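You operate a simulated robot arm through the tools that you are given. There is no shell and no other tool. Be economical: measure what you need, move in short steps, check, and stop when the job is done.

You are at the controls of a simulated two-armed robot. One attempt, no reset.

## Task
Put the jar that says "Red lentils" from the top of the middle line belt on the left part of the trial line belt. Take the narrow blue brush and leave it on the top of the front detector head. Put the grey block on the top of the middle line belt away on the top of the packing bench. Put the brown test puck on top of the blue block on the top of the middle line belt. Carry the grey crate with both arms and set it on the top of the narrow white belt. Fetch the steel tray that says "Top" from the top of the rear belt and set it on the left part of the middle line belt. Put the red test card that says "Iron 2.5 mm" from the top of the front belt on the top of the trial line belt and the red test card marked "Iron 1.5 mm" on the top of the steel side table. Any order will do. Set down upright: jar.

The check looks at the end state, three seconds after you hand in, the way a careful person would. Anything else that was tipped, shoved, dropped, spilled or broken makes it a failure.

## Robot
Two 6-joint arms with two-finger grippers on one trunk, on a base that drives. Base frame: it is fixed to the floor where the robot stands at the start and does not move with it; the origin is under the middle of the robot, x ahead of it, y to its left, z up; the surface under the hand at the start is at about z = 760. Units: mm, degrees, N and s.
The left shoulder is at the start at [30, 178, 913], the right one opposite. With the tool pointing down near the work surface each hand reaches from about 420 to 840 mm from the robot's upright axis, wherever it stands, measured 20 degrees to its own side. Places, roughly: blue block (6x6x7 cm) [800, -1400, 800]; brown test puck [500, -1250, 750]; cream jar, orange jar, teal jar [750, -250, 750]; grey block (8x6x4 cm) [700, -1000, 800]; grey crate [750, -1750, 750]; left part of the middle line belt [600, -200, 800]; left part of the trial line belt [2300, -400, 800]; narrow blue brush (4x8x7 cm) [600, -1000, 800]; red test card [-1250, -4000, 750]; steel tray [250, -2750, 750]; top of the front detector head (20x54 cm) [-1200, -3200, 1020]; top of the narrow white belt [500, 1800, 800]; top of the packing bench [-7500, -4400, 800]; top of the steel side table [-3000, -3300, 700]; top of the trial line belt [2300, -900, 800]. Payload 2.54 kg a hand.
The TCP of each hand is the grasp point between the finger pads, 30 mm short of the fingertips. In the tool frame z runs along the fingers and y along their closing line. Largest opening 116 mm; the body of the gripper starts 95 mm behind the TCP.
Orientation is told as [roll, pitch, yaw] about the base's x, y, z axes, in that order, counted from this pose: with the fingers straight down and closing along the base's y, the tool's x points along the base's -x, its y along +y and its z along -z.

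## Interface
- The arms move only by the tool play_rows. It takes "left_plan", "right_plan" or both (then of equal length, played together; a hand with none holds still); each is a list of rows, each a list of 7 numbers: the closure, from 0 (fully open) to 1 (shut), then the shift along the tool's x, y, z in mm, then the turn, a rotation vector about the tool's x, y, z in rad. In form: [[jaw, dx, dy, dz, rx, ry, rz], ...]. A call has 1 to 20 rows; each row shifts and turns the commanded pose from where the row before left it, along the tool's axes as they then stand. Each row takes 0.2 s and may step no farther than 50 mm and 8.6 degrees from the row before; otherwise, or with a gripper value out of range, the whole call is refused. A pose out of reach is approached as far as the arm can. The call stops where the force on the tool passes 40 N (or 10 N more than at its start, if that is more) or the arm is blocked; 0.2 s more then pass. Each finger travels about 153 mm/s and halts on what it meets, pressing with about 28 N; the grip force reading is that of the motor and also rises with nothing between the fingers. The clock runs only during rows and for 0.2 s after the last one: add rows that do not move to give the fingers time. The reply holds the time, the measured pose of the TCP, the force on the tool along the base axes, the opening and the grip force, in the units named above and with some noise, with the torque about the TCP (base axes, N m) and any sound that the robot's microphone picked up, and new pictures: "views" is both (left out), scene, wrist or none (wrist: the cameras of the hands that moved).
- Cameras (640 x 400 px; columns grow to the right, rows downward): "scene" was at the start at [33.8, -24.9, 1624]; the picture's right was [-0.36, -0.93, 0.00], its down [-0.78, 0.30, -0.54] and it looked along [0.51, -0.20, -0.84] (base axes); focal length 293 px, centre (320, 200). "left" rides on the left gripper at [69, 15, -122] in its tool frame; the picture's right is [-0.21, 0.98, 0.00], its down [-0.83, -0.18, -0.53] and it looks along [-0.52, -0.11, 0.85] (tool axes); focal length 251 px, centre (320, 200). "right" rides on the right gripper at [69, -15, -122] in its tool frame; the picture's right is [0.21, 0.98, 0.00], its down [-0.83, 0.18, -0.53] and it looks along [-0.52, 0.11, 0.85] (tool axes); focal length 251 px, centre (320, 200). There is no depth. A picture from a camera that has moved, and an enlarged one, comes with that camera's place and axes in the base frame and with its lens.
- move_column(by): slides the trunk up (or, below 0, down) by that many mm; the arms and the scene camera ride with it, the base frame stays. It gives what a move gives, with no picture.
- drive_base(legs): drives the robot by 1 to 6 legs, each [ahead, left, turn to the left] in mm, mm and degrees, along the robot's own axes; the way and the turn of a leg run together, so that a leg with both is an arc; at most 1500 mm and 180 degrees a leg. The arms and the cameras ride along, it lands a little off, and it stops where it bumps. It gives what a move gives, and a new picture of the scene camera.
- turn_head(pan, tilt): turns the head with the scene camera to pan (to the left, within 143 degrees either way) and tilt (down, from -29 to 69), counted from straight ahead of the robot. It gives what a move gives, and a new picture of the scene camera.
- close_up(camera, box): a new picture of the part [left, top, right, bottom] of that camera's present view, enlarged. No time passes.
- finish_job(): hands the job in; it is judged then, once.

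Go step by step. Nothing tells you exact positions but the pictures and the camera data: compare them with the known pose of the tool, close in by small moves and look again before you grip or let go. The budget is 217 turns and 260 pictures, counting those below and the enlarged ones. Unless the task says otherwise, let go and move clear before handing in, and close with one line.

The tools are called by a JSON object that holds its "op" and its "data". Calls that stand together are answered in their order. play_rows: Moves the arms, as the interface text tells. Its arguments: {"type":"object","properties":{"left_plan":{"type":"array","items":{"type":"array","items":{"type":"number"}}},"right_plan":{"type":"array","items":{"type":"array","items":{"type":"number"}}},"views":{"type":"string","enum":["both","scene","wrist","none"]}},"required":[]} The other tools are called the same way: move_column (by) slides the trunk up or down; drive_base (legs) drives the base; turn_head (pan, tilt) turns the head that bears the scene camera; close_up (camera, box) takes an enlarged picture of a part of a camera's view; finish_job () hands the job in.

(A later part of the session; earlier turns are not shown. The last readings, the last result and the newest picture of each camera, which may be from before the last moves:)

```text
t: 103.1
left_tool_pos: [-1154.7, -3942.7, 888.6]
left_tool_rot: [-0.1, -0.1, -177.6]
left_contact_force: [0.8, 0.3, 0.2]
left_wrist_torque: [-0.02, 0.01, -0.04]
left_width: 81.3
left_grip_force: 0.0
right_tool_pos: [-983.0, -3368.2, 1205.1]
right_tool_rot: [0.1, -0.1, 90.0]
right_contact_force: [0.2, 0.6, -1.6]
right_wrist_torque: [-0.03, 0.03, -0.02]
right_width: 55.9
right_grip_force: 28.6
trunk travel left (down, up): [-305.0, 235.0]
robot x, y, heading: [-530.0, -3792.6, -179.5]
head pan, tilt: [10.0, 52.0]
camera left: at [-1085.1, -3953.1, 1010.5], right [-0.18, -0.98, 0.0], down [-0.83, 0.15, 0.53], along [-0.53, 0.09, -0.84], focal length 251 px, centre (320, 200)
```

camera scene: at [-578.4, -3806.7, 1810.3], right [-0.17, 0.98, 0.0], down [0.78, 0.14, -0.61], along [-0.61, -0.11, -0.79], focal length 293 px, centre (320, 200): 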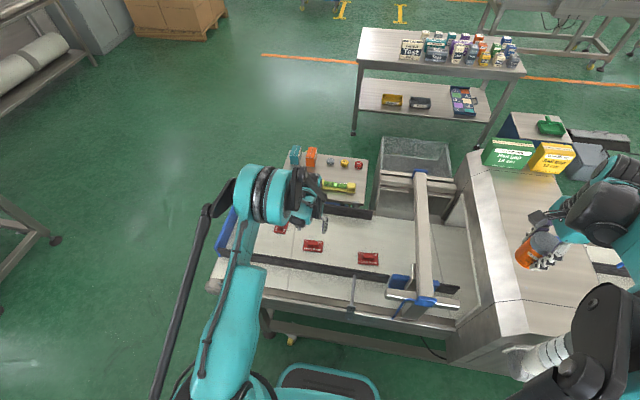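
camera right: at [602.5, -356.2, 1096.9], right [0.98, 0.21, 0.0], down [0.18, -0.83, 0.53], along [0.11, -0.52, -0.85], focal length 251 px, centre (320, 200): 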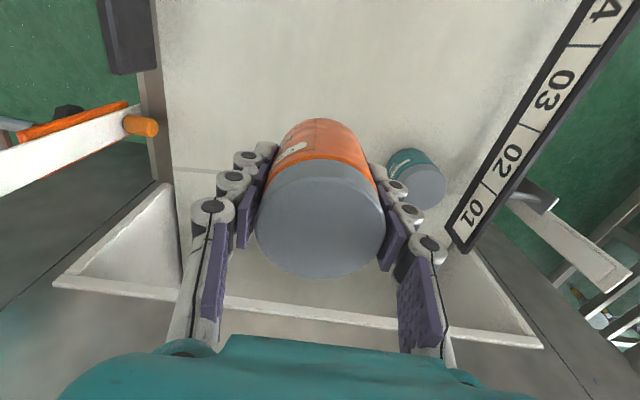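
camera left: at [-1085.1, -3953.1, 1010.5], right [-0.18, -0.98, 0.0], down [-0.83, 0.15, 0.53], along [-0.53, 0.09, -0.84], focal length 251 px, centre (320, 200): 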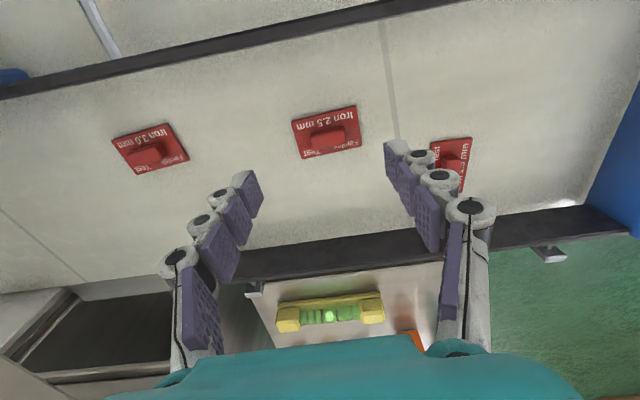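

{"op": "play_rows", "data": {"left_plan": [[0.3, -4, 3, 30, 0, 0, 0], [0.3, 0, 0, 30, 0, 0, 0]], "views": "wrist"}}

{"op": "close_up", "data": {"camera": "left", "box": [220, 100, 420, 225]}}

```text
t: 103.7
left_tool_pos: [-1158.2, -3945.3, 828.3]
left_tool_rot: [0.0, 0.0, -177.7]
left_contact_force: [-0.5, 0.2, 0.4]
left_wrist_torque: [0.02, 0.01, 0.01]
left_width: 81.3
left_grip_force: 0.1
right_tool_pos: [-984.9, -3367.9, 1203.4]
right_tool_rot: [0.0, 0.0, 89.9]
right_contact_force: [-0.1, -0.2, -1.0]
right_wrist_torque: [0.03, 0.03, 0.01]
right_width: 55.7
right_grip_force: 28.4
trunk travel left (down, up): [-305.0, 235.0]
robot x, y, heading: [-532.0, -3793.5, 180.1]
head pan, tilt: [10.0, 52.0]
camera left: at [-1088.8, -3956.0, 949.8], right [-0.18, -0.98, 0.0], down [-0.83, 0.15, 0.53], along [-0.53, 0.09, -0.85], focal length 251 px, centre (320, 200)
```

left: 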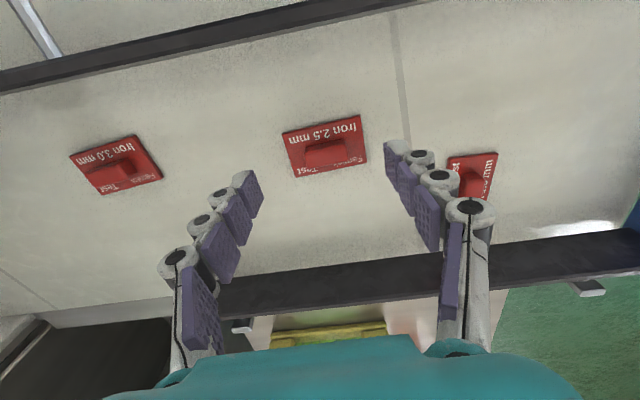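

```text
3.20 times, centred on (320, 162) of left
camera zoom: at [-1088.8, -3956.0, 949.8], right [-0.18, -0.98, 0.0], down [-0.83, 0.15, 0.53], along [-0.53, 0.09, -0.85], focal length 805 px, centre (320, 320)
```

zoom: 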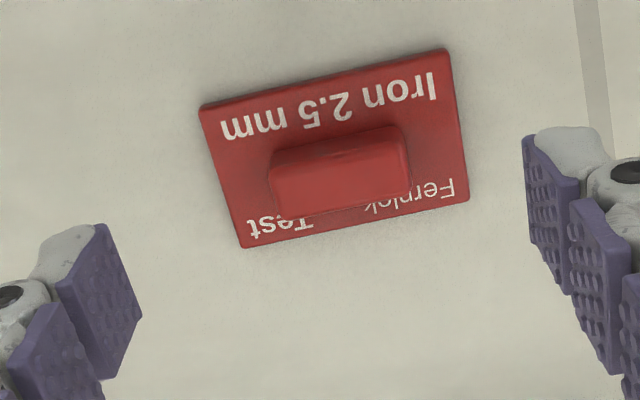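

{"op": "play_rows", "data": {"left_plan": [[0.45, 0, 3, 15, 0, 0, 0], [0.45, 0, 0, 10, 0, 0, 0], [0.45, 0, 0, 4, 0, 0, 0]], "views": "none"}}

{"op": "close_up", "data": {"camera": "left", "box": [220, 120, 420, 245]}}

```text
t: 104.5
left_tool_pos: [-1157.9, -3947.4, 798.5]
left_tool_rot: [0.0, 0.0, -177.7]
left_contact_force: [0.7, 0.4, 0.2]
left_wrist_torque: [-0.02, 0.01, 0.0]
left_width: 63.7
left_grip_force: 0.1
right_tool_pos: [-984.8, -3368.4, 1203.7]
right_tool_rot: [0.0, 0.0, 90.0]
right_contact_force: [-0.6, 0.0, -1.0]
right_wrist_torque: [0.01, -0.05, -0.01]
right_width: 55.8
right_grip_force: 27.3
trunk travel left (down, up): [-305.0, 235.0]
robot x, y, heading: [-532.2, -3796.0, -180.3]
head pan, tilt: [10.0, 52.0]
```

```text
3.20 times, centred on (320, 182) of left
camera zoom: at [-1088.6, -3958.8, 920.8], right [-0.17, -0.98, 0.0], down [-0.83, 0.15, 0.53], along [-0.53, 0.09, -0.85], focal length 805 px, centre (320, 256)
```

zoom: 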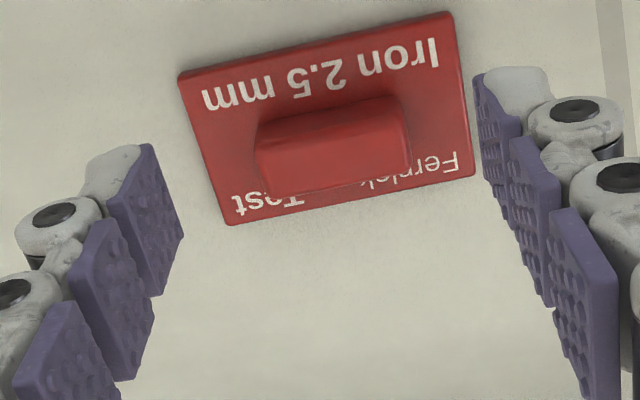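

{"op": "play_rows", "data": {"left_plan": [[0.45, 3, 0, 1, 0, 0, 0], [0.6, 0, 0, 0, 0, 0, 0], [0.75, 0, 0, 0, 0, 0, 0], [1, 0, 0, 0, 0, 0, 0], [1, 0, 0, 0, 0, 0, 0], [1, 0, 0, 0, 0, 0, 0], [1, 0, 0, -5, 0, 0, 0], [1, 0, 0, -10, 0, 0, 0], [1, 0, 0, -15, 0, 0, 0]], "views": "wrist"}}

```text
t: 106.5
left_tool_pos: [-1154.7, -3947.8, 829.7]
left_tool_rot: [0.0, 0.0, -177.7]
left_contact_force: [-0.6, -0.2, 0.1]
left_wrist_torque: [0.0, 0.02, 0.01]
left_width: 0.1
left_grip_force: 27.7
right_tool_pos: [-984.0, -3368.2, 1204.2]
right_tool_rot: [0.0, 0.0, 90.0]
right_contact_force: [-0.4, 0.8, -1.3]
right_wrist_torque: [0.01, 0.06, 0.0]
right_width: 55.6
right_grip_force: 27.7
trunk travel left (down, up): [-305.0, 235.0]
robot x, y, heading: [-533.6, -3795.2, -179.9]
head pan, tilt: [10.0, 52.0]
camera left: at [-1086.2, -3959.5, 951.1], right [-0.17, -0.98, 0.0], down [-0.83, 0.15, 0.53], along [-0.53, 0.09, -0.85], focal length 251 px, centre (320, 200)
```

left: 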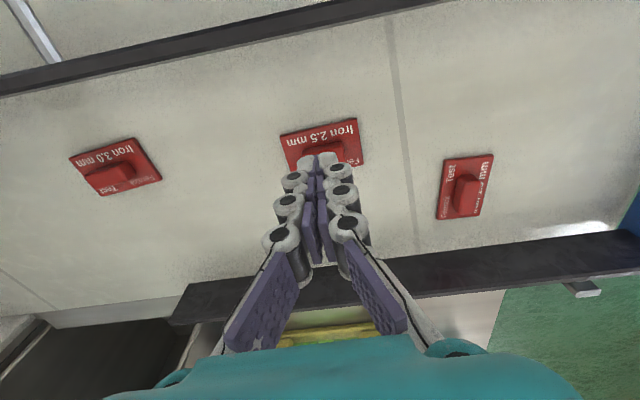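

The fingers passed above the card: triangulating gives this belt at about z≈705 and the card at (-1177,-3945). Opening, shifting, and going lower.

{"op": "play_rows", "data": {"left_plan": [[0.45, -11, 0, 0, 0, 0, 0], [0.45, -11, 0, 0, 0, 0, 0], [0.45, 0, 0, 30, 0, 0, 0], [0.45, 0, 0, 30, 0, 0, 0]], "views": "none"}}

{"op": "close_up", "data": {"camera": "left", "box": [220, 120, 420, 245]}}

```text
t: 107.5
left_tool_pos: [-1176.1, -3948.3, 767.6]
left_tool_rot: [0.0, -0.1, -177.7]
left_contact_force: [-0.4, 0.4, -0.3]
left_wrist_torque: [0.0, 0.01, 0.0]
left_width: 63.6
left_grip_force: 0.0
right_tool_pos: [-984.6, -3368.5, 1204.6]
right_tool_rot: [-0.1, 0.0, 90.0]
right_contact_force: [-0.1, -0.6, -0.8]
right_wrist_torque: [0.01, 0.0, 0.01]
right_width: 55.9
right_grip_force: 28.1
trunk travel left (down, up): [-305.0, 235.0]
robot x, y, heading: [-532.0, -3793.3, 179.9]
head pan, tilt: [10.0, 52.0]
```

```text
3.20 times, centred on (320, 182) of left
camera zoom: at [-1107.4, -3959.8, 890.3], right [-0.18, -0.98, 0.0], down [-0.83, 0.15, 0.54], along [-0.53, 0.09, -0.84], focal length 805 px, centre (320, 256)
```

zoom: 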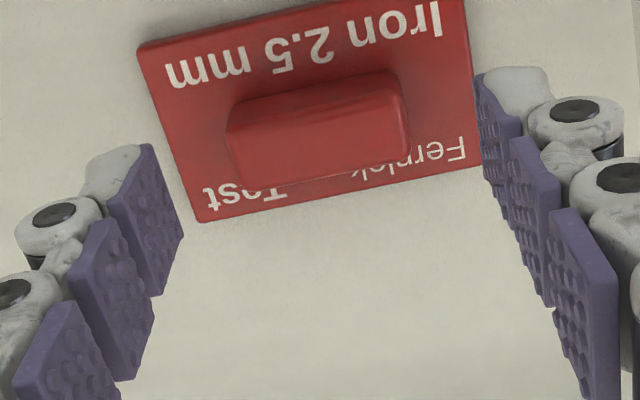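

{"op": "play_rows", "data": {"left_plan": [[0.45, -5, 0, 10, 0, 0, 0], [0.45, 0, 0, 8, 0, 0, 0], [0.45, 0, 0, 4, 0, 0, 0]], "views": "none"}}

{"op": "close_up", "data": {"camera": "left", "box": [220, 120, 420, 245]}}

```text
t: 108.3
left_tool_pos: [-1171.1, -3950.0, 766.6]
left_tool_rot: [0.0, -0.1, -177.7]
left_contact_force: [-0.4, -0.1, -0.2]
left_wrist_torque: [0.0, -0.01, 0.01]
left_width: 63.7
left_grip_force: 0.1
left hand out of reach, approached as far as the arm can: row 1, 2, 3
right_tool_pos: [-984.0, -3368.4, 1204.4]
right_tool_rot: [0.0, 0.1, 90.0]
right_contact_force: [-0.5, -0.5, -0.9]
right_wrist_torque: [0.01, 0.0, 0.0]
right_width: 55.6
right_grip_force: 28.2
trunk travel left (down, up): [-305.0, 235.0]
robot x, y, heading: [-530.2, -3793.2, -179.8]
head pan, tilt: [10.0, 52.0]
```

```text
3.20 times, centred on (320, 182) of left
camera zoom: at [-1102.5, -3959.9, 888.0], right [-0.17, -0.98, 0.0], down [-0.83, 0.15, 0.53], along [-0.53, 0.09, -0.85], focal length 805 px, centre (320, 256)
```

zoom: 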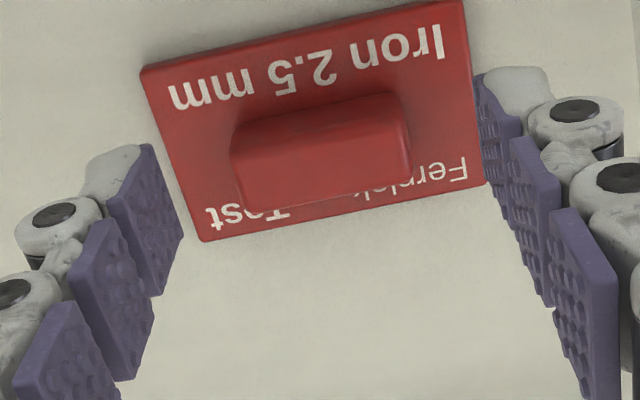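

Arm limit again; I'll raise the hand and lower the trunk by 50 instead.

{"op": "play_rows", "data": {"left_plan": [[0.45, 5, 0, -30, 0, 0, 0], [0.45, 0, 0, -30, 0, 0, 0]], "views": "none"}}

{"op": "move_column", "data": {"by": -60}}

```text
t: 108.9
left_tool_pos: [-1166.6, -3948.2, 826.2]
left_tool_rot: [0.1, 0.0, -177.7]
left_contact_force: [0.1, -0.1, 0.1]
left_wrist_torque: [0.0, -0.01, 0.0]
left_width: 63.8
left_grip_force: 0.0
right_tool_pos: [-984.2, -3368.8, 1203.9]
right_tool_rot: [0.0, 0.0, 89.9]
right_contact_force: [-0.4, 1.1, -1.0]
right_wrist_torque: [0.03, 0.04, 0.0]
right_width: 55.7
right_grip_force: 27.9
trunk travel left (down, up): [-305.0, 235.0]
robot x, y, heading: [-532.7, -3793.2, -179.9]
head pan, tilt: [10.0, 52.0]
```

```text
t: 109.9
left_tool_pos: [-1166.1, -3949.4, 766.5]
left_tool_rot: [0.0, 0.0, -177.6]
left_contact_force: [-0.6, -0.1, 0.7]
left_wrist_torque: [-0.01, 0.0, -0.01]
left_width: 64.0
left_grip_force: 0.0
right_tool_pos: [-982.8, -3368.5, 1144.6]
right_tool_rot: [-0.1, 0.1, 89.9]
right_contact_force: [0.3, 0.5, -2.5]
right_wrist_torque: [-0.01, 0.01, 0.02]
right_width: 55.7
right_grip_force: 28.0
trunk travel left (down, up): [-245.0, 295.0]
robot x, y, heading: [-532.1, -3799.1, -179.9]
head pan, tilt: [10.0, 52.0]
```

{"op": "play_rows", "data": {"left_plan": [[0.45, -14, -1, 8, 0, 0, 0], [0.45, 0, 0, 8, 0, 0, 0], [0.45, 0, 0, 6, 0, 0, 0]], "views": "none"}}

{"op": "close_up", "data": {"camera": "left", "box": [220, 120, 420, 245]}}

```text
t: 110.7
left_tool_pos: [-1179.9, -3948.3, 743.1]
left_tool_rot: [0.0, 0.1, -177.7]
left_contact_force: [-0.5, 0.0, -0.1]
left_wrist_torque: [-0.02, -0.02, 0.0]
left_width: 64.0
left_grip_force: 0.0
right_tool_pos: [-986.1, -3368.3, 1144.2]
right_tool_rot: [0.0, 0.0, 90.0]
right_contact_force: [-0.4, 0.1, -1.8]
right_wrist_torque: [0.0, 0.01, 0.0]
right_width: 55.6
right_grip_force: 27.7
trunk travel left (down, up): [-245.0, 295.0]
robot x, y, heading: [-532.1, -3794.7, -180.0]
head pan, tilt: [10.0, 52.0]
```

```text
3.20 times, centred on (320, 182) of left
camera zoom: at [-1111.8, -3959.5, 865.4], right [-0.18, -0.98, 0.0], down [-0.83, 0.15, 0.53], along [-0.53, 0.09, -0.85], focal length 805 px, centre (320, 256)
```

zoom: 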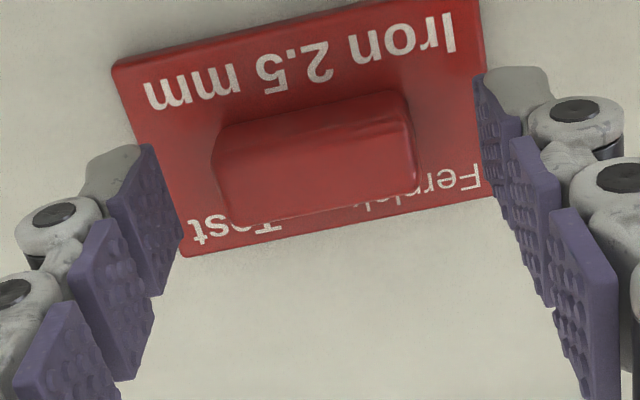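

{"op": "play_rows", "data": {"left_plan": [[0.6, 0, 0, 0, 0, 0, 0], [0.75, 0, 0, 0, 0, 0, 0], [1, 0, 0, 0, 0, 0, 0], [1, 0, 0, 0, 0, 0, 0]], "views": "none"}}

{"op": "close_up", "data": {"camera": "left", "box": [220, 120, 420, 245]}}

```text
t: 111.7
left_tool_pos: [-1179.4, -3948.1, 744.0]
left_tool_rot: [0.0, 0.1, -177.7]
left_contact_force: [-0.4, -0.4, 0.9]
left_wrist_torque: [0.01, -0.01, -0.01]
left_width: 0.0
left_grip_force: 28.1
right_tool_pos: [-984.7, -3368.7, 1144.2]
right_tool_rot: [-0.1, 0.0, 90.0]
right_contact_force: [0.0, 0.8, -1.2]
right_wrist_torque: [0.0, 0.01, 0.02]
right_width: 55.7
right_grip_force: 27.9
trunk travel left (down, up): [-245.0, 295.0]
robot x, y, heading: [-530.6, -3792.1, -180.3]
head pan, tilt: [10.0, 52.0]
```

```text
3.20 times, centred on (320, 182) of left
camera zoom: at [-1111.4, -3959.5, 865.6], right [-0.17, -0.98, 0.0], down [-0.83, 0.15, 0.53], along [-0.53, 0.09, -0.85], focal length 805 px, centre (320, 256)
```

zoom: 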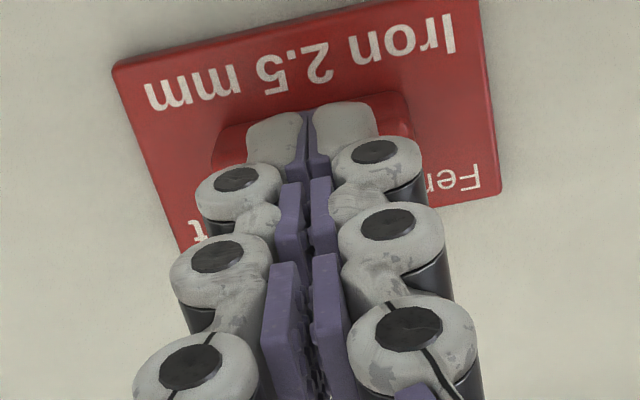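

Still just above. The card plane looks nearer z≈688. Opening and lowering 18 mm, 10 mm further out.

{"op": "play_rows", "data": {"left_plan": [[0.4, 0, 0, -5, 0, 0, 0], [0.4, -5, -3, 0, 0, 0, 0], [0.4, -5, 0, 10, 0, 0, 0], [0.4, 0, 0, 8, 0, 0, 0], [0.4, 0, 0, 5, 0, 0, 0]], "views": "none"}}

{"op": "close_up", "data": {"camera": "left", "box": [220, 120, 420, 245]}}

```text
t: 112.9
left_tool_pos: [-1190.1, -3945.4, 725.1]
left_tool_rot: [0.0, 0.0, -177.7]
left_contact_force: [-0.5, -0.4, 0.1]
left_wrist_torque: [0.02, 0.03, -0.02]
left_width: 69.8
left_grip_force: 0.0
right_tool_pos: [-984.4, -3368.6, 1144.7]
right_tool_rot: [0.0, 0.0, 90.0]
right_contact_force: [-0.1, -0.5, -0.7]
right_wrist_torque: [0.02, -0.03, -0.03]
right_width: 55.6
right_grip_force: 27.7
trunk travel left (down, up): [-245.0, 295.0]
robot x, y, heading: [-528.6, -3796.0, -180.1]
head pan, tilt: [10.0, 52.0]
```

```text
3.20 times, centred on (320, 182) of left
camera zoom: at [-1121.2, -3956.6, 847.2], right [-0.18, -0.98, 0.0], down [-0.83, 0.15, 0.53], along [-0.53, 0.09, -0.85], focal length 805 px, centre (320, 256)
```

zoom: 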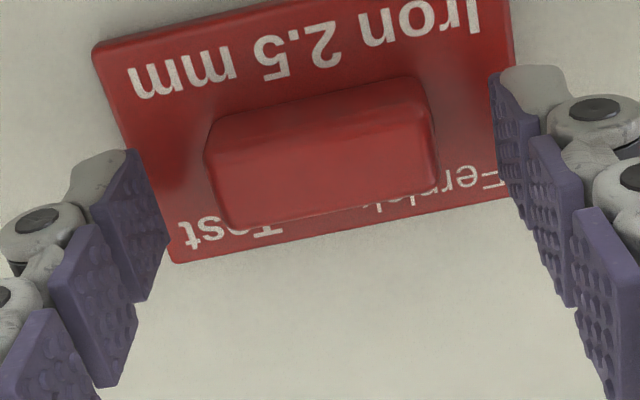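

{"op": "play_rows", "data": {"left_plan": [[0.5, 0, 0, 1, 0, 0, 0], [0.6, 0, 0, 0, 0, 0, 0], [0.75, 0, 0, 0, 0, 0, 0], [1, 0, 0, 0, 0, 0, 0], [1, 0, 0, 0, 0, 0, 0]], "views": "none"}}

{"op": "close_up", "data": {"camera": "left", "box": [220, 120, 420, 245]}}

```text
t: 114.1
left_tool_pos: [-1189.7, -3944.5, 723.9]
left_tool_rot: [-0.1, 0.0, -177.7]
left_contact_force: [-0.3, -0.2, 0.1]
left_wrist_torque: [0.03, -0.01, 0.02]
left_width: 45.0
left_grip_force: 28.1
right_tool_pos: [-983.6, -3370.0, 1143.4]
right_tool_rot: [-0.1, 0.1, 90.0]
right_contact_force: [-0.9, -1.3, -1.9]
right_wrist_torque: [-0.03, -0.02, -0.02]
right_width: 56.0
right_grip_force: 27.9
trunk travel left (down, up): [-245.0, 295.0]
robot x, y, heading: [-532.4, -3794.6, -180.0]
head pan, tilt: [10.0, 52.0]
```

```text
3.20 times, centred on (320, 182) of left
camera zoom: at [-1121.1, -3956.2, 846.4], right [-0.18, -0.98, 0.0], down [-0.83, 0.15, 0.53], along [-0.53, 0.09, -0.85], focal length 805 px, centre (320, 256)
```

zoom: 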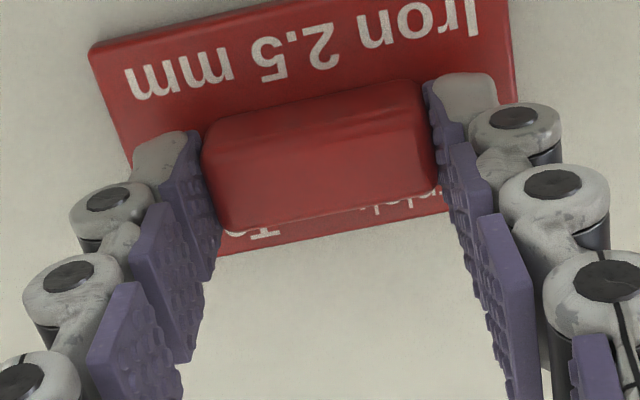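

Handle gripped (45 mm). Lifting slowly.

{"op": "play_rows", "data": {"left_plan": [[1, 0, 0, -4, 0, 0, 0], [1, 0, 0, -8, 0, 0, 0], [1, 0, 0, -12, 0, 0, 0], [1, 0, 0, -20, 0, 0, 0], [1, 0, 0, -25, 0, 0, 0], [1, 0, 0, -30, 0, 0, 0], [1, 0, 0, -30, 0, 0, 0], [1, 0, 0, -30, 0, 0, 0], [1, 0, 0, -30, 0, 0, 0], [1, 20, 0, -30, 0, 0, 0], [1, 30, 0, -30, 0, 0, 0], [1, 30, 0, -30, 0, 0, 0], [1, 30, 0, -30, 0, 0, 0], [1, 30, 0, -30, 0, 0, 0], [1, 30, 0, -20, 0, 0, 0], [1, 30, 0, -10, 0, 0, 0]], "views": "wrist"}}

```text
t: 117.5
left_tool_pos: [-989.2, -3938.4, 1095.2]
left_tool_rot: [0.0, -0.1, -177.6]
left_contact_force: [-0.3, 0.0, -0.5]
left_wrist_torque: [-0.04, 0.05, -0.01]
left_width: 44.5
left_grip_force: 28.2
right_tool_pos: [-982.5, -3367.8, 1145.1]
right_tool_rot: [0.0, 0.0, 90.0]
right_contact_force: [-0.1, -0.2, -0.4]
right_wrist_torque: [0.0, 0.0, 0.0]
right_width: 55.5
right_grip_force: 27.4
trunk travel left (down, up): [-245.0, 295.0]
robot x, y, heading: [-533.7, -3792.6, -180.3]
head pan, tilt: [10.0, 52.0]
camera left: at [-919.2, -3948.8, 1217.3], right [-0.18, -0.98, 0.0], down [-0.83, 0.15, 0.54], along [-0.53, 0.09, -0.84], focal length 251 px, centre (320, 200)
```

left: 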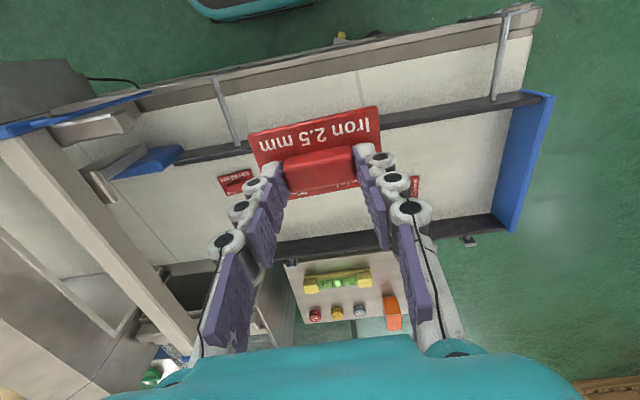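

Card 2.5 is in the left hand. I'll turn and drive around the rear line toward the trial line, looking as I go.

{"op": "drive_base", "data": {"legs": [[-110, 0, 0], [0, 0, 90], [700, 0, 0]]}}

{"op": "turn_head", "data": {"pan": 25, "tilt": 25}}

```text
t: 125.9
left_tool_pos: [-235.5, -4931.5, 1094.7]
left_tool_rot: [0.0, 0.2, -85.3]
left_contact_force: [1.1, -0.2, 0.3]
left_wrist_torque: [-0.02, 0.02, 0.04]
left_width: 44.8
left_grip_force: 27.9
right_tool_pos: [-803.7, -4949.8, 1143.6]
right_tool_rot: [0.1, 0.0, -177.7]
right_contact_force: [-0.5, -1.0, -2.1]
right_wrist_torque: [0.0, 0.0, 0.05]
right_width: 55.6
right_grip_force: 28.0
trunk travel left (down, up): [-245.0, 295.0]
robot x, y, heading: [-399.5, -4478.6, -87.5]
head pan, tilt: [10.0, 52.0]
camera scene: at [-383.6, -4522.9, 1750.3], right [-0.98, -0.21, 0.0], down [-0.17, 0.77, -0.62], along [0.13, -0.6, -0.79], focal length 293 px, centre (320, 200)
```

scene: 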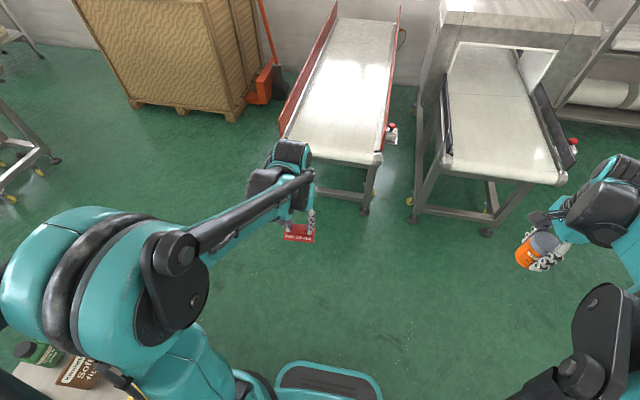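

```text
t: 126.8
left_tool_pos: [-234.8, -4931.1, 1094.5]
left_tool_rot: [0.1, 0.0, -85.3]
left_contact_force: [0.4, -0.8, -0.7]
left_wrist_torque: [0.02, -0.01, 0.04]
left_width: 45.0
left_grip_force: 28.0
right_tool_pos: [-803.5, -4949.8, 1144.2]
right_tool_rot: [-0.1, 0.0, -177.8]
right_contact_force: [0.1, -0.5, -1.5]
right_wrist_torque: [-0.04, 0.03, -0.01]
right_width: 55.6
right_grip_force: 28.2
trunk travel left (down, up): [-245.0, 295.0]
robot x, y, heading: [-399.9, -4480.1, -87.9]
head pan, tilt: [25.0, 25.0]
camera scene: at [-357.4, -4530.9, 1790.4], right [-0.89, -0.46, 0.0], down [-0.19, 0.38, -0.91], along [0.42, -0.8, -0.42], focal length 293 px, centre (320, 200)
```

scene: 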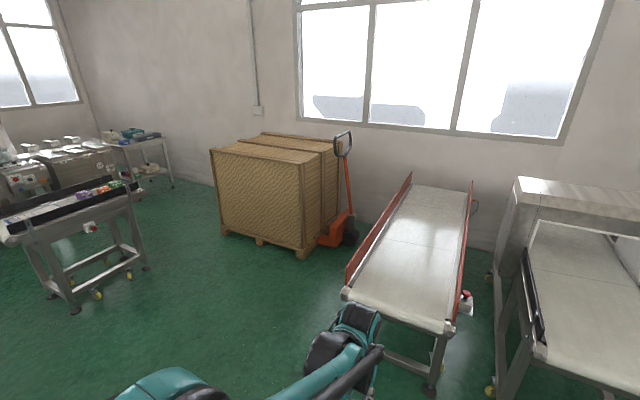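

There's a ~950 mm passage at y≈-5050. Driving through it and then north up the back aisle.

{"op": "drive_base", "data": {"legs": [[570, 0, -2], [0, 0, 90], [1480, 0, 0], [0, 0, 90], [600, 0, 0]]}}

{"op": "turn_head", "data": {"pan": 0, "tilt": 25}}

```text
t: 147.7
left_tool_pos: [923.0, -3962.1, 1094.2]
left_tool_rot: [0.0, 0.0, 95.0]
left_contact_force: [0.6, 0.8, -0.6]
left_wrist_torque: [-0.04, 0.01, 0.03]
left_width: 44.6
left_grip_force: 27.8
right_tool_pos: [1491.2, -3941.8, 1143.2]
right_tool_rot: [0.1, 0.0, 2.6]
right_contact_force: [0.2, 0.1, -2.1]
right_wrist_torque: [-0.01, 0.02, -0.02]
right_width: 55.7
right_grip_force: 28.2
trunk travel left (down, up): [-245.0, 295.0]
robot x, y, heading: [1087.5, -4413.1, 92.8]
head pan, tilt: [25.0, 25.0]
camera scene: at [1044.8, -4361.1, 1790.4], right [0.89, 0.46, 0.0], down [0.2, -0.38, -0.91], along [-0.42, 0.8, -0.42], focal length 293 px, centre (320, 200)
```

scene: 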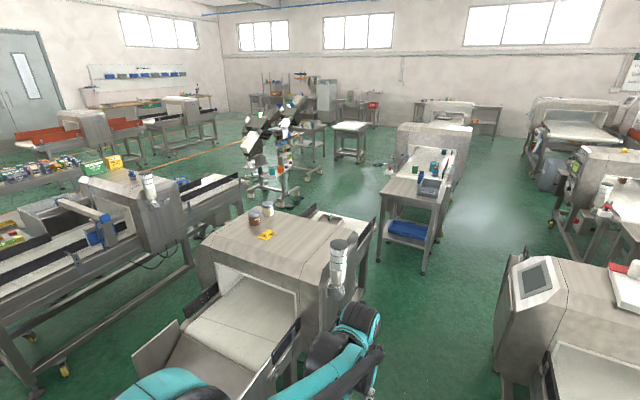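

```text
t: 148.6
left_tool_pos: [922.9, -3962.6, 1094.8]
left_tool_rot: [0.0, 0.0, 95.0]
left_contact_force: [-0.1, -0.1, -0.7]
left_wrist_torque: [0.02, -0.01, -0.01]
left_width: 44.7
left_grip_force: 28.1
right_tool_pos: [1492.2, -3940.9, 1144.9]
right_tool_rot: [0.0, 0.0, 2.7]
right_contact_force: [-0.1, -0.7, -1.5]
right_wrist_torque: [0.04, -0.01, 0.01]
right_width: 55.8
right_grip_force: 28.2
trunk travel left (down, up): [-245.0, 295.0]
robot x, y, heading: [1089.2, -4414.8, 92.8]
head pan, tilt: [0.0, 25.0]
camera scene: at [1083.2, -4351.4, 1790.4], right [1.0, 0.05, 0.0], down [0.02, -0.42, -0.91], along [-0.04, 0.91, -0.42], focal length 293 px, centre (320, 200)
```

scene: 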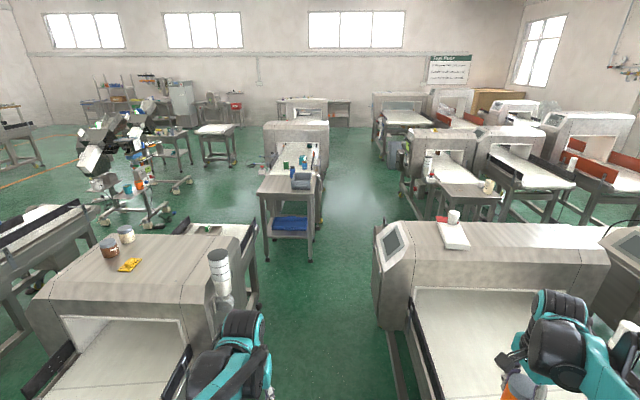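

The aisle is about 670 mm wide at the detector heads. I'll raise the trunk so the arms ride above everything, centre at x≈985 and advance.

{"op": "move_column", "data": {"by": 285}}

{"op": "drive_base", "data": {"legs": [[0, 100, -2.8], [700, 0, 0]]}}

```text
t: 151.5
left_tool_pos: [924.0, -3962.2, 1378.6]
left_tool_rot: [-0.1, 0.0, 95.0]
left_contact_force: [-0.3, 0.2, -1.6]
left_wrist_torque: [0.01, 0.03, -0.01]
left_width: 44.8
left_grip_force: 28.1
right_tool_pos: [1492.1, -3941.1, 1429.8]
right_tool_rot: [0.0, 0.1, 2.6]
right_contact_force: [0.1, 0.5, -1.1]
right_wrist_torque: [0.0, 0.02, 0.0]
right_width: 55.8
right_grip_force: 28.3
trunk travel left (down, up): [-530.0, 10.0]
robot x, y, heading: [1089.6, -4413.4, 92.7]
head pan, tilt: [0.0, 25.0]
```

```text
t: 156.1
left_tool_pos: [843.2, -3254.1, 1378.9]
left_tool_rot: [0.1, -0.1, 92.4]
left_contact_force: [-0.6, 0.3, -0.9]
left_wrist_torque: [0.01, -0.01, -0.01]
left_width: 44.8
left_grip_force: 28.3
right_tool_pos: [1410.7, -3258.1, 1429.4]
right_tool_rot: [0.0, -0.1, 0.1]
right_contact_force: [0.7, -0.3, -0.8]
right_wrist_torque: [-0.02, 0.02, 0.01]
right_width: 55.6
right_grip_force: 28.8
trunk travel left (down, up): [-530.0, 10.0]
robot x, y, heading: [984.7, -3710.9, 90.0]
head pan, tilt: [0.0, 25.0]
camera scene: at [985.4, -3649.0, 2075.5], right [1.0, 0.0, 0.0], down [0.0, -0.42, -0.91], along [0.0, 0.91, -0.42], focal length 293 px, centre (320, 200)
```

scene: 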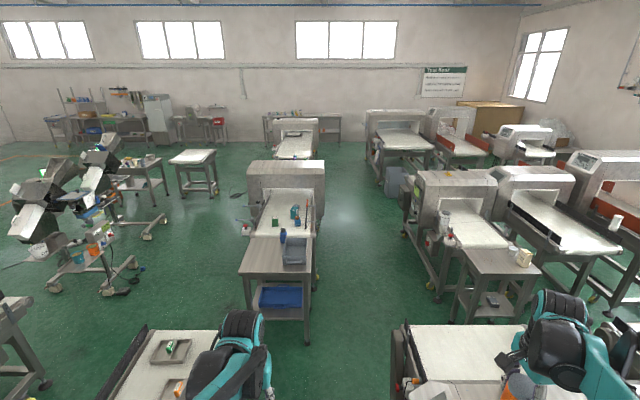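

Heads are nearly passed. Advance further and look down to judge the corner between the crate table and the right line's end.

{"op": "drive_base", "data": {"legs": [[1050, 0, 0]]}}

{"op": "turn_head", "data": {"pan": -40, "tilt": 50}}

{"op": "turn_head", "data": {"pan": 10, "tilt": 60}}

```text
t: 161.4
left_tool_pos: [839.4, -2215.8, 1380.1]
left_tool_rot: [0.0, 0.1, 92.5]
left_contact_force: [-0.4, -0.7, -0.4]
left_wrist_torque: [0.02, -0.02, 0.04]
left_width: 44.6
left_grip_force: 28.0
right_tool_pos: [1407.4, -2220.0, 1429.6]
right_tool_rot: [0.1, -0.1, 0.1]
right_contact_force: [0.2, -0.1, -1.8]
right_wrist_torque: [-0.01, 0.03, 0.0]
right_width: 55.4
right_grip_force: 28.2
trunk travel left (down, up): [-530.0, 10.0]
robot x, y, heading: [987.4, -2675.0, 90.0]
head pan, tilt: [0.0, 25.0]
camera scene: at [982.2, -2611.8, 2075.5], right [1.0, 0.0, 0.0], down [0.0, -0.42, -0.91], along [0.0, 0.91, -0.42], focal length 293 px, centre (320, 200)
```

scene: 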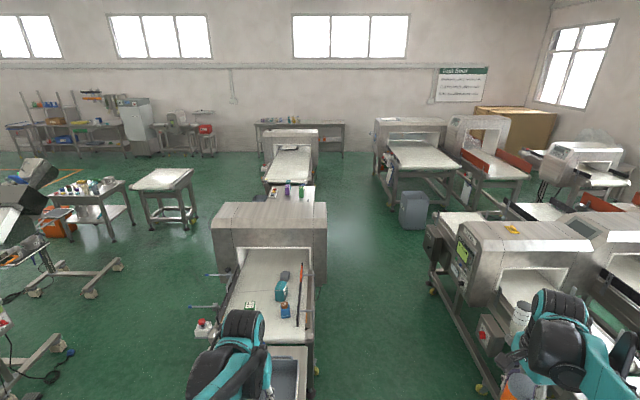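

```text
t: 162.5
left_tool_pos: [839.0, -2215.8, 1379.0]
left_tool_rot: [0.0, 0.1, 92.6]
left_contact_force: [-0.1, 1.0, 0.3]
left_wrist_torque: [0.03, 0.03, 0.02]
left_width: 44.8
left_grip_force: 28.3
right_tool_pos: [1407.7, -2220.8, 1429.6]
right_tool_rot: [0.0, -0.1, 0.3]
right_contact_force: [0.5, -0.1, -1.3]
right_wrist_torque: [-0.01, -0.01, -0.03]
right_width: 55.6
right_grip_force: 28.3
trunk travel left (down, up): [-530.0, 10.0]
robot x, y, heading: [983.7, -2670.8, 90.3]
head pan, tilt: [-40.0, 50.0]
camera scene: at [1031.7, -2644.5, 2038.0], right [0.77, -0.64, 0.0], down [-0.49, -0.59, -0.64], along [0.41, 0.49, -0.77], focal length 293 px, centre (320, 200)
```

scene: 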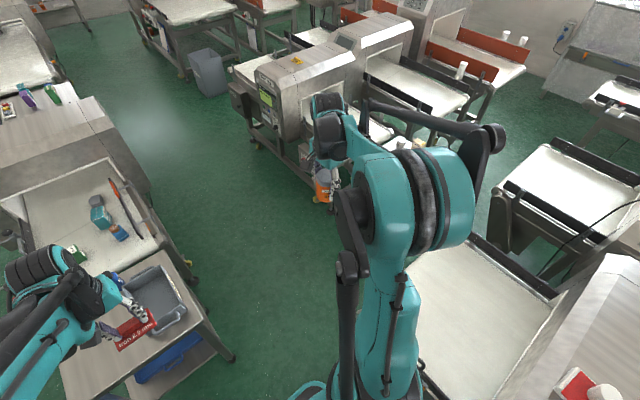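

```text
t: 163.7
left_tool_pos: [839.1, -2216.7, 1378.8]
left_tool_rot: [0.0, 0.0, 92.5]
left_contact_force: [0.1, 0.1, -0.4]
left_wrist_torque: [0.01, 0.0, 0.01]
left_width: 44.9
left_grip_force: 28.2
right_tool_pos: [1408.2, -2219.1, 1429.8]
right_tool_rot: [0.0, 0.0, 0.2]
right_contact_force: [1.0, -0.4, -2.5]
right_wrist_torque: [0.0, 0.0, 0.03]
right_width: 55.8
right_grip_force: 28.1
trunk travel left (down, up): [-530.0, 10.0]
robot x, y, heading: [983.3, -2674.7, 90.3]
head pan, tilt: [10.0, 60.0]
camera scene: at [970.8, -2637.8, 2025.4], right [0.98, 0.18, 0.0], down [0.15, -0.85, -0.5], along [-0.09, 0.49, -0.87], focal length 293 px, centre (320, 200)
```

scene: 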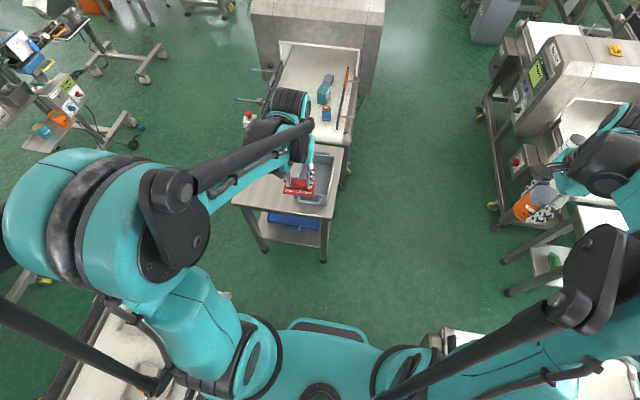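

The gap between the crate table corner (900,-1995) and the right line corner (1428,-2425) is ~680 mm; passing through at a 51° heading will fit.

{"op": "drive_base", "data": {"legs": [[0, 0, -39], [100, 120, 0], [374, 34, 0], [450, 0, 0]]}}

{"op": "turn_head", "data": {"pan": 0, "tilt": 40}}

```text
t: 171.2
left_tool_pos: [1619.3, -1410.0, 1379.1]
left_tool_rot: [0.0, -0.1, 53.8]
left_contact_force: [0.0, -0.1, -1.2]
left_wrist_torque: [0.02, -0.03, 0.01]
left_width: 45.0
left_grip_force: 28.2
right_tool_pos: [2061.3, -1769.0, 1430.5]
right_tool_rot: [0.0, 0.0, -38.5]
right_contact_force: [-0.7, -0.4, -1.0]
right_wrist_torque: [0.03, 0.01, 0.02]
right_width: 55.9
right_grip_force: 27.8
trunk travel left (down, up): [-530.0, 10.0]
robot x, y, heading: [1449.5, -1856.7, 51.5]
head pan, tilt: [10.0, 60.0]
camera scene: at [1457.1, -1823.2, 2025.4], right [0.88, -0.48, 0.0], down [-0.41, -0.76, -0.5], along [0.24, 0.44, -0.87], focal length 293 px, centre (320, 200)
```

scene: 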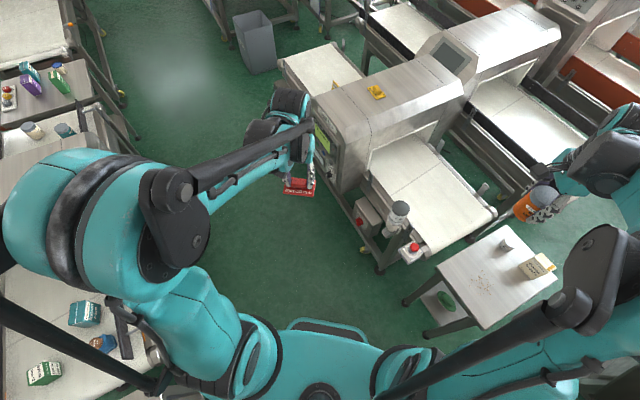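

```text
t: 172.1
left_tool_pos: [1619.6, -1410.4, 1378.8]
left_tool_rot: [0.0, 0.0, 53.8]
left_contact_force: [0.0, -0.1, -0.2]
left_wrist_torque: [0.01, 0.0, 0.04]
left_width: 44.5
left_grip_force: 28.2
right_tool_pos: [2061.9, -1767.9, 1428.6]
right_tool_rot: [0.1, 0.0, -38.5]
right_contact_force: [0.5, -0.2, -1.6]
right_wrist_torque: [0.01, -0.02, 0.0]
right_width: 55.9
right_grip_force: 27.8
trunk travel left (down, up): [-530.0, 10.0]
robot x, y, heading: [1445.8, -1856.8, 51.3]
head pan, tilt: [0.0, 40.0]
camera scene: at [1479.5, -1813.6, 2052.0], right [0.78, -0.62, 0.0], down [-0.4, -0.5, -0.77], along [0.48, 0.6, -0.64], focal length 293 px, centre (320, 200)
```

scene: 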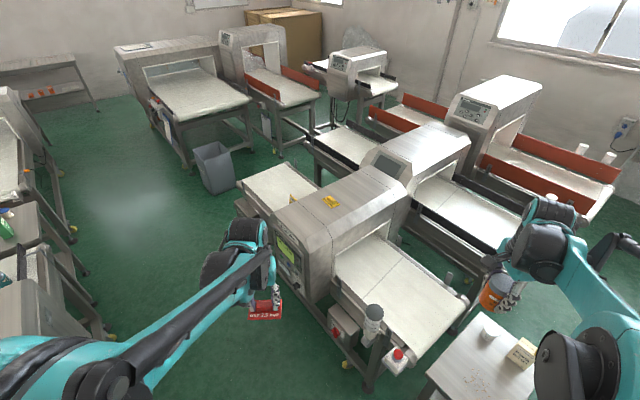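

The trial line is ahead: left part ≈(2320,-360), right part ≈(2330,-1350). I'll set the card on the right part first with the left hand. Turning to face it.

{"op": "drive_base", "data": {"legs": [[0, 0, -51.3], [140, 430, 0]]}}

{"op": "turn_head", "data": {"pan": 8, "tilt": 50}}

```text
t: 177.1
left_tool_pos: [2035.8, -1277.6, 1378.9]
left_tool_rot: [0.1, 0.0, 2.9]
left_contact_force: [0.1, 0.4, -1.3]
left_wrist_torque: [0.02, -0.01, 0.03]
left_width: 44.7
left_grip_force: 28.6
right_tool_pos: [2035.8, -1847.4, 1429.4]
right_tool_rot: [0.1, 0.0, -89.4]
right_contact_force: [0.1, 0.7, -1.1]
right_wrist_torque: [0.04, -0.01, 0.03]
right_width: 55.7
right_grip_force: 28.2
trunk travel left (down, up): [-530.0, 10.0]
robot x, y, heading: [1582.0, -1425.7, 0.6]
head pan, tilt: [0.0, 40.0]
camera scene: at [1632.7, -1425.8, 2052.1], right [0.01, -1.0, 0.0], down [-0.64, -0.01, -0.77], along [0.77, 0.01, -0.64], focal length 293 px, centre (320, 200)
```

scene: 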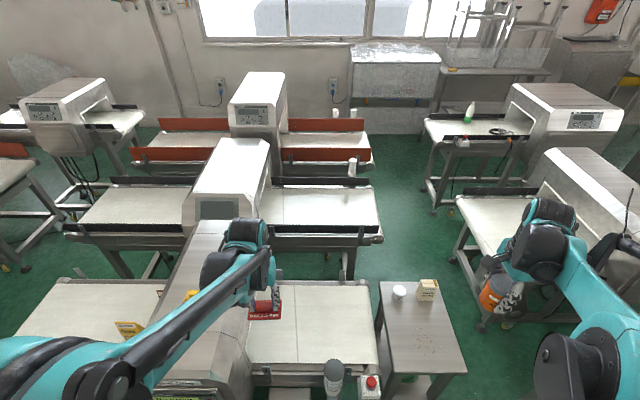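

```text
t: 177.8
left_tool_pos: [2036.0, -1275.8, 1378.5]
left_tool_rot: [-0.1, 0.0, 2.9]
left_contact_force: [0.4, -0.1, 0.1]
left_wrist_torque: [0.0, 0.0, 0.0]
left_width: 44.8
left_grip_force: 27.9
right_tool_pos: [2035.8, -1844.9, 1429.2]
right_tool_rot: [0.0, -0.1, -89.4]
right_contact_force: [-0.3, -0.1, -1.0]
right_wrist_torque: [0.0, -0.01, -0.03]
right_width: 55.6
right_grip_force: 28.1
trunk travel left (down, up): [-530.0, 10.0]
robot x, y, heading: [1577.7, -1423.4, 0.5]
head pan, tilt: [8.0, 50.0]
camera scene: at [1624.5, -1412.9, 2038.0], right [0.15, -0.99, 0.0], down [-0.76, -0.11, -0.64], along [0.64, 0.1, -0.77], focal length 293 px, centre (320, 200)
```

scene: 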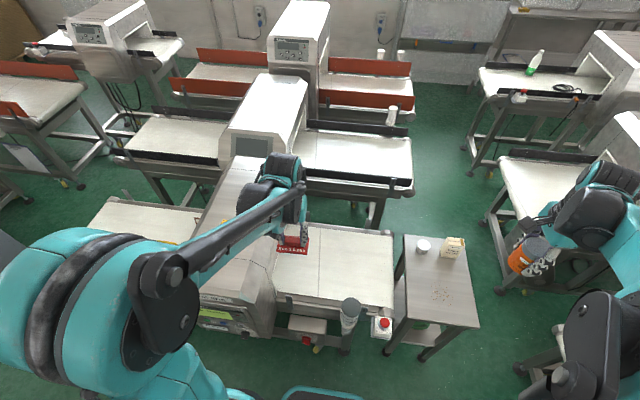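

Lowering the trunk and extending the card over the right part of the trial belt.

{"op": "move_column", "data": {"by": -405}}

{"op": "play_rows", "data": {"left_plan": [[1, -29, -3, 0, 0, 0, 0], [1, -29, -3, 0, 0, 0, 0], [1, -29, -3, 0, 0, 0, 0], [1, -29, -3, 0, 0, 0, 0], [1, -29, -3, 0, 0, 0, 0], [1, -29, -3, 0, 0, 0, 0], [1, -29, -3, 0, 0, 0, 0], [1, -29, -3, 0, 0, 0, 0], [1, 0, 0, 30, 0, 0, 0], [1, 0, 0, 30, 0, 0, 0], [1, 0, 0, 30, 0, 0, 0]], "views": "both"}}

```text
refused: -405 is not a number from -400 to 400
```

```text
t: 180.2
left_tool_pos: [2270.6, -1289.1, 1287.4]
left_tool_rot: [0.0, 0.0, 2.9]
left_contact_force: [0.6, 0.4, -0.4]
left_wrist_torque: [0.0, 0.04, -0.03]
left_width: 44.7
left_grip_force: 28.3
right_tool_pos: [2037.5, -1845.8, 1428.3]
right_tool_rot: [-0.2, 0.0, -89.4]
right_contact_force: [-0.5, -0.5, -1.3]
right_wrist_torque: [0.02, 0.05, 0.02]
right_width: 55.6
right_grip_force: 28.0
trunk travel left (down, up): [-530.0, 10.0]
robot x, y, heading: [1579.8, -1426.5, 0.8]
head pan, tilt: [8.0, 50.0]
camera scene: at [1625.9, -1413.9, 2037.9], right [0.15, -0.99, 0.0], down [-0.76, -0.11, -0.64], along [0.63, 0.1, -0.77], focal length 293 px, centre (320, 200)
camera left: at [2200.4, -1277.5, 1409.9], right [0.16, 0.99, 0.0], down [0.83, -0.14, 0.53], along [0.53, -0.09, -0.85], focal length 251 px, centre (320, 200)
```

scene: 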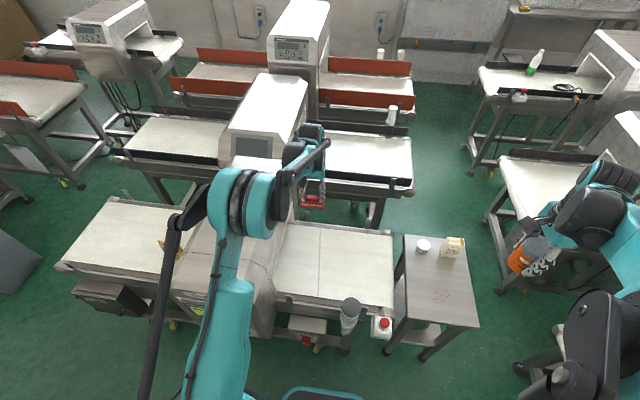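
left: 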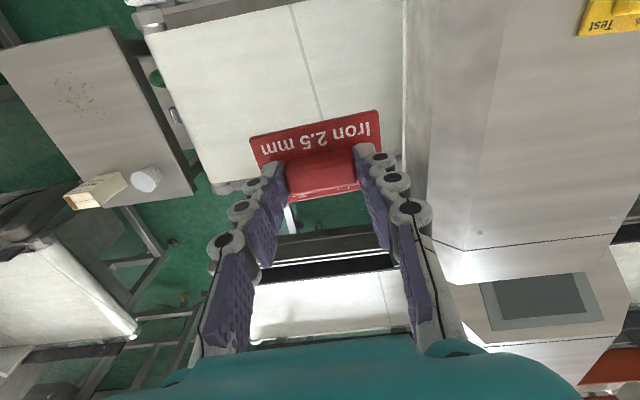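

Shifting 40 mm right for clearance from the head, then lowering the trunk.

{"op": "drive_base", "data": {"legs": [[0, -40, 0]]}}

{"op": "move_column", "data": {"by": -250}}

{"op": "play_rows", "data": {"left_plan": [[1, 0, 0, 1, 0, 0, 0]], "views": "both"}}

```text
t: 181.1
left_tool_pos: [2269.3, -1323.0, 1287.2]
left_tool_rot: [-0.3, 0.1, 3.1]
left_contact_force: [0.1, 1.8, -0.9]
left_wrist_torque: [-0.13, -0.02, 0.02]
left_width: 45.0
left_grip_force: 28.1
right_tool_pos: [2036.9, -1877.6, 1431.7]
right_tool_rot: [0.0, -0.3, -89.4]
right_contact_force: [0.2, 1.7, -0.8]
right_wrist_torque: [-0.09, -0.01, 0.03]
right_width: 55.8
right_grip_force: 27.9
trunk travel left (down, up): [-530.0, 10.0]
robot x, y, heading: [1577.7, -1461.9, 0.5]
head pan, tilt: [8.0, 50.0]
camera scene: at [1624.0, -1442.5, 2037.9], right [0.15, -0.99, 0.01], down [-0.76, -0.12, -0.64], along [0.64, 0.09, -0.77], focal length 293 px, centre (320, 200)
```

scene: 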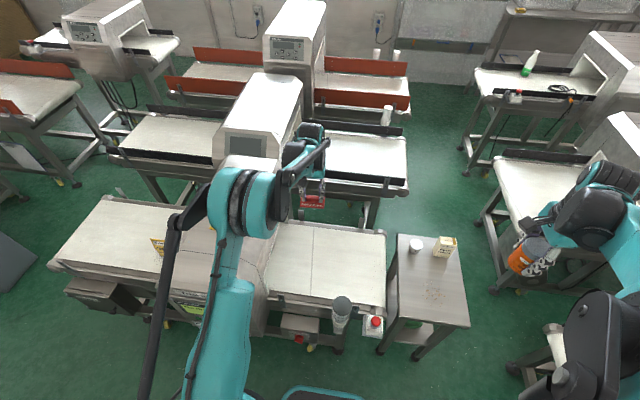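

```text
t: 183.6
left_tool_pos: [2270.6, -1328.8, 1038.3]
left_tool_rot: [0.0, -0.1, 3.0]
left_contact_force: [0.2, -0.2, -0.6]
left_wrist_torque: [-0.02, -0.01, 0.02]
left_width: 44.8
left_grip_force: 27.7
right_tool_pos: [2037.9, -1883.9, 1179.4]
right_tool_rot: [-0.1, 0.0, -89.3]
right_contact_force: [-0.6, 0.6, -1.1]
right_wrist_torque: [0.02, 0.04, 0.01]
right_width: 55.7
right_grip_force: 28.2
trunk travel left (down, up): [-280.0, 260.0]
robot x, y, heading: [1580.1, -1464.0, 0.6]
head pan, tilt: [8.0, 50.0]
```

```text
t: 184.0
left_tool_pos: [2271.3, -1328.2, 1036.0]
left_tool_rot: [0.0, 0.1, 3.0]
left_contact_force: [0.0, 0.1, 0.1]
left_wrist_torque: [0.01, 0.02, 0.03]
left_width: 44.7
left_grip_force: 28.0
right_tool_pos: [2035.8, -1884.6, 1179.8]
right_tool_rot: [0.1, -0.1, -89.4]
right_contact_force: [0.2, -0.1, -2.1]
right_wrist_torque: [0.02, 0.04, 0.01]
right_width: 56.0
right_grip_force: 27.7
trunk travel left (down, up): [-280.0, 260.0]
robot x, y, heading: [1583.0, -1463.3, 0.9]
head pan, tilt: [8.0, 50.0]
camera scene: at [1624.7, -1452.6, 1788.0], right [0.15, -0.99, 0.0], down [-0.76, -0.11, -0.64], along [0.64, 0.1, -0.77], focal length 293 px, centre (320, 200)
camera left: at [2199.6, -1315.6, 1159.4], right [0.16, 0.99, 0.0], down [0.83, -0.14, 0.53], along [0.53, -0.09, -0.85], focal length 251 px, centre (320, 200)
```

scene: 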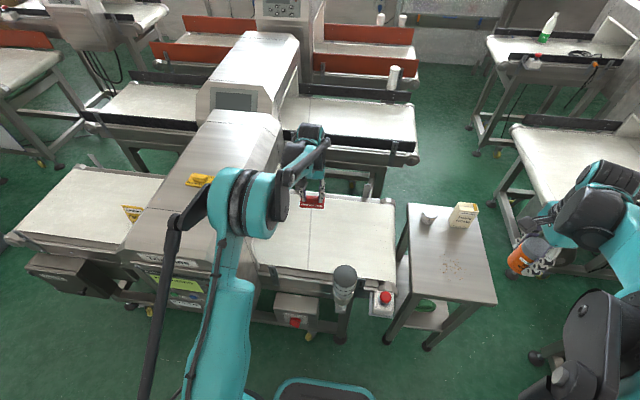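
left: 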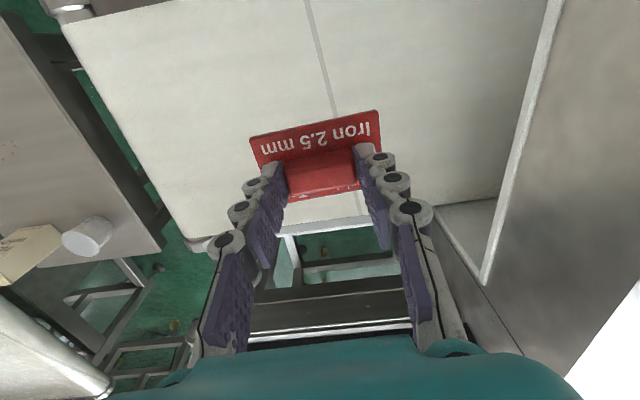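

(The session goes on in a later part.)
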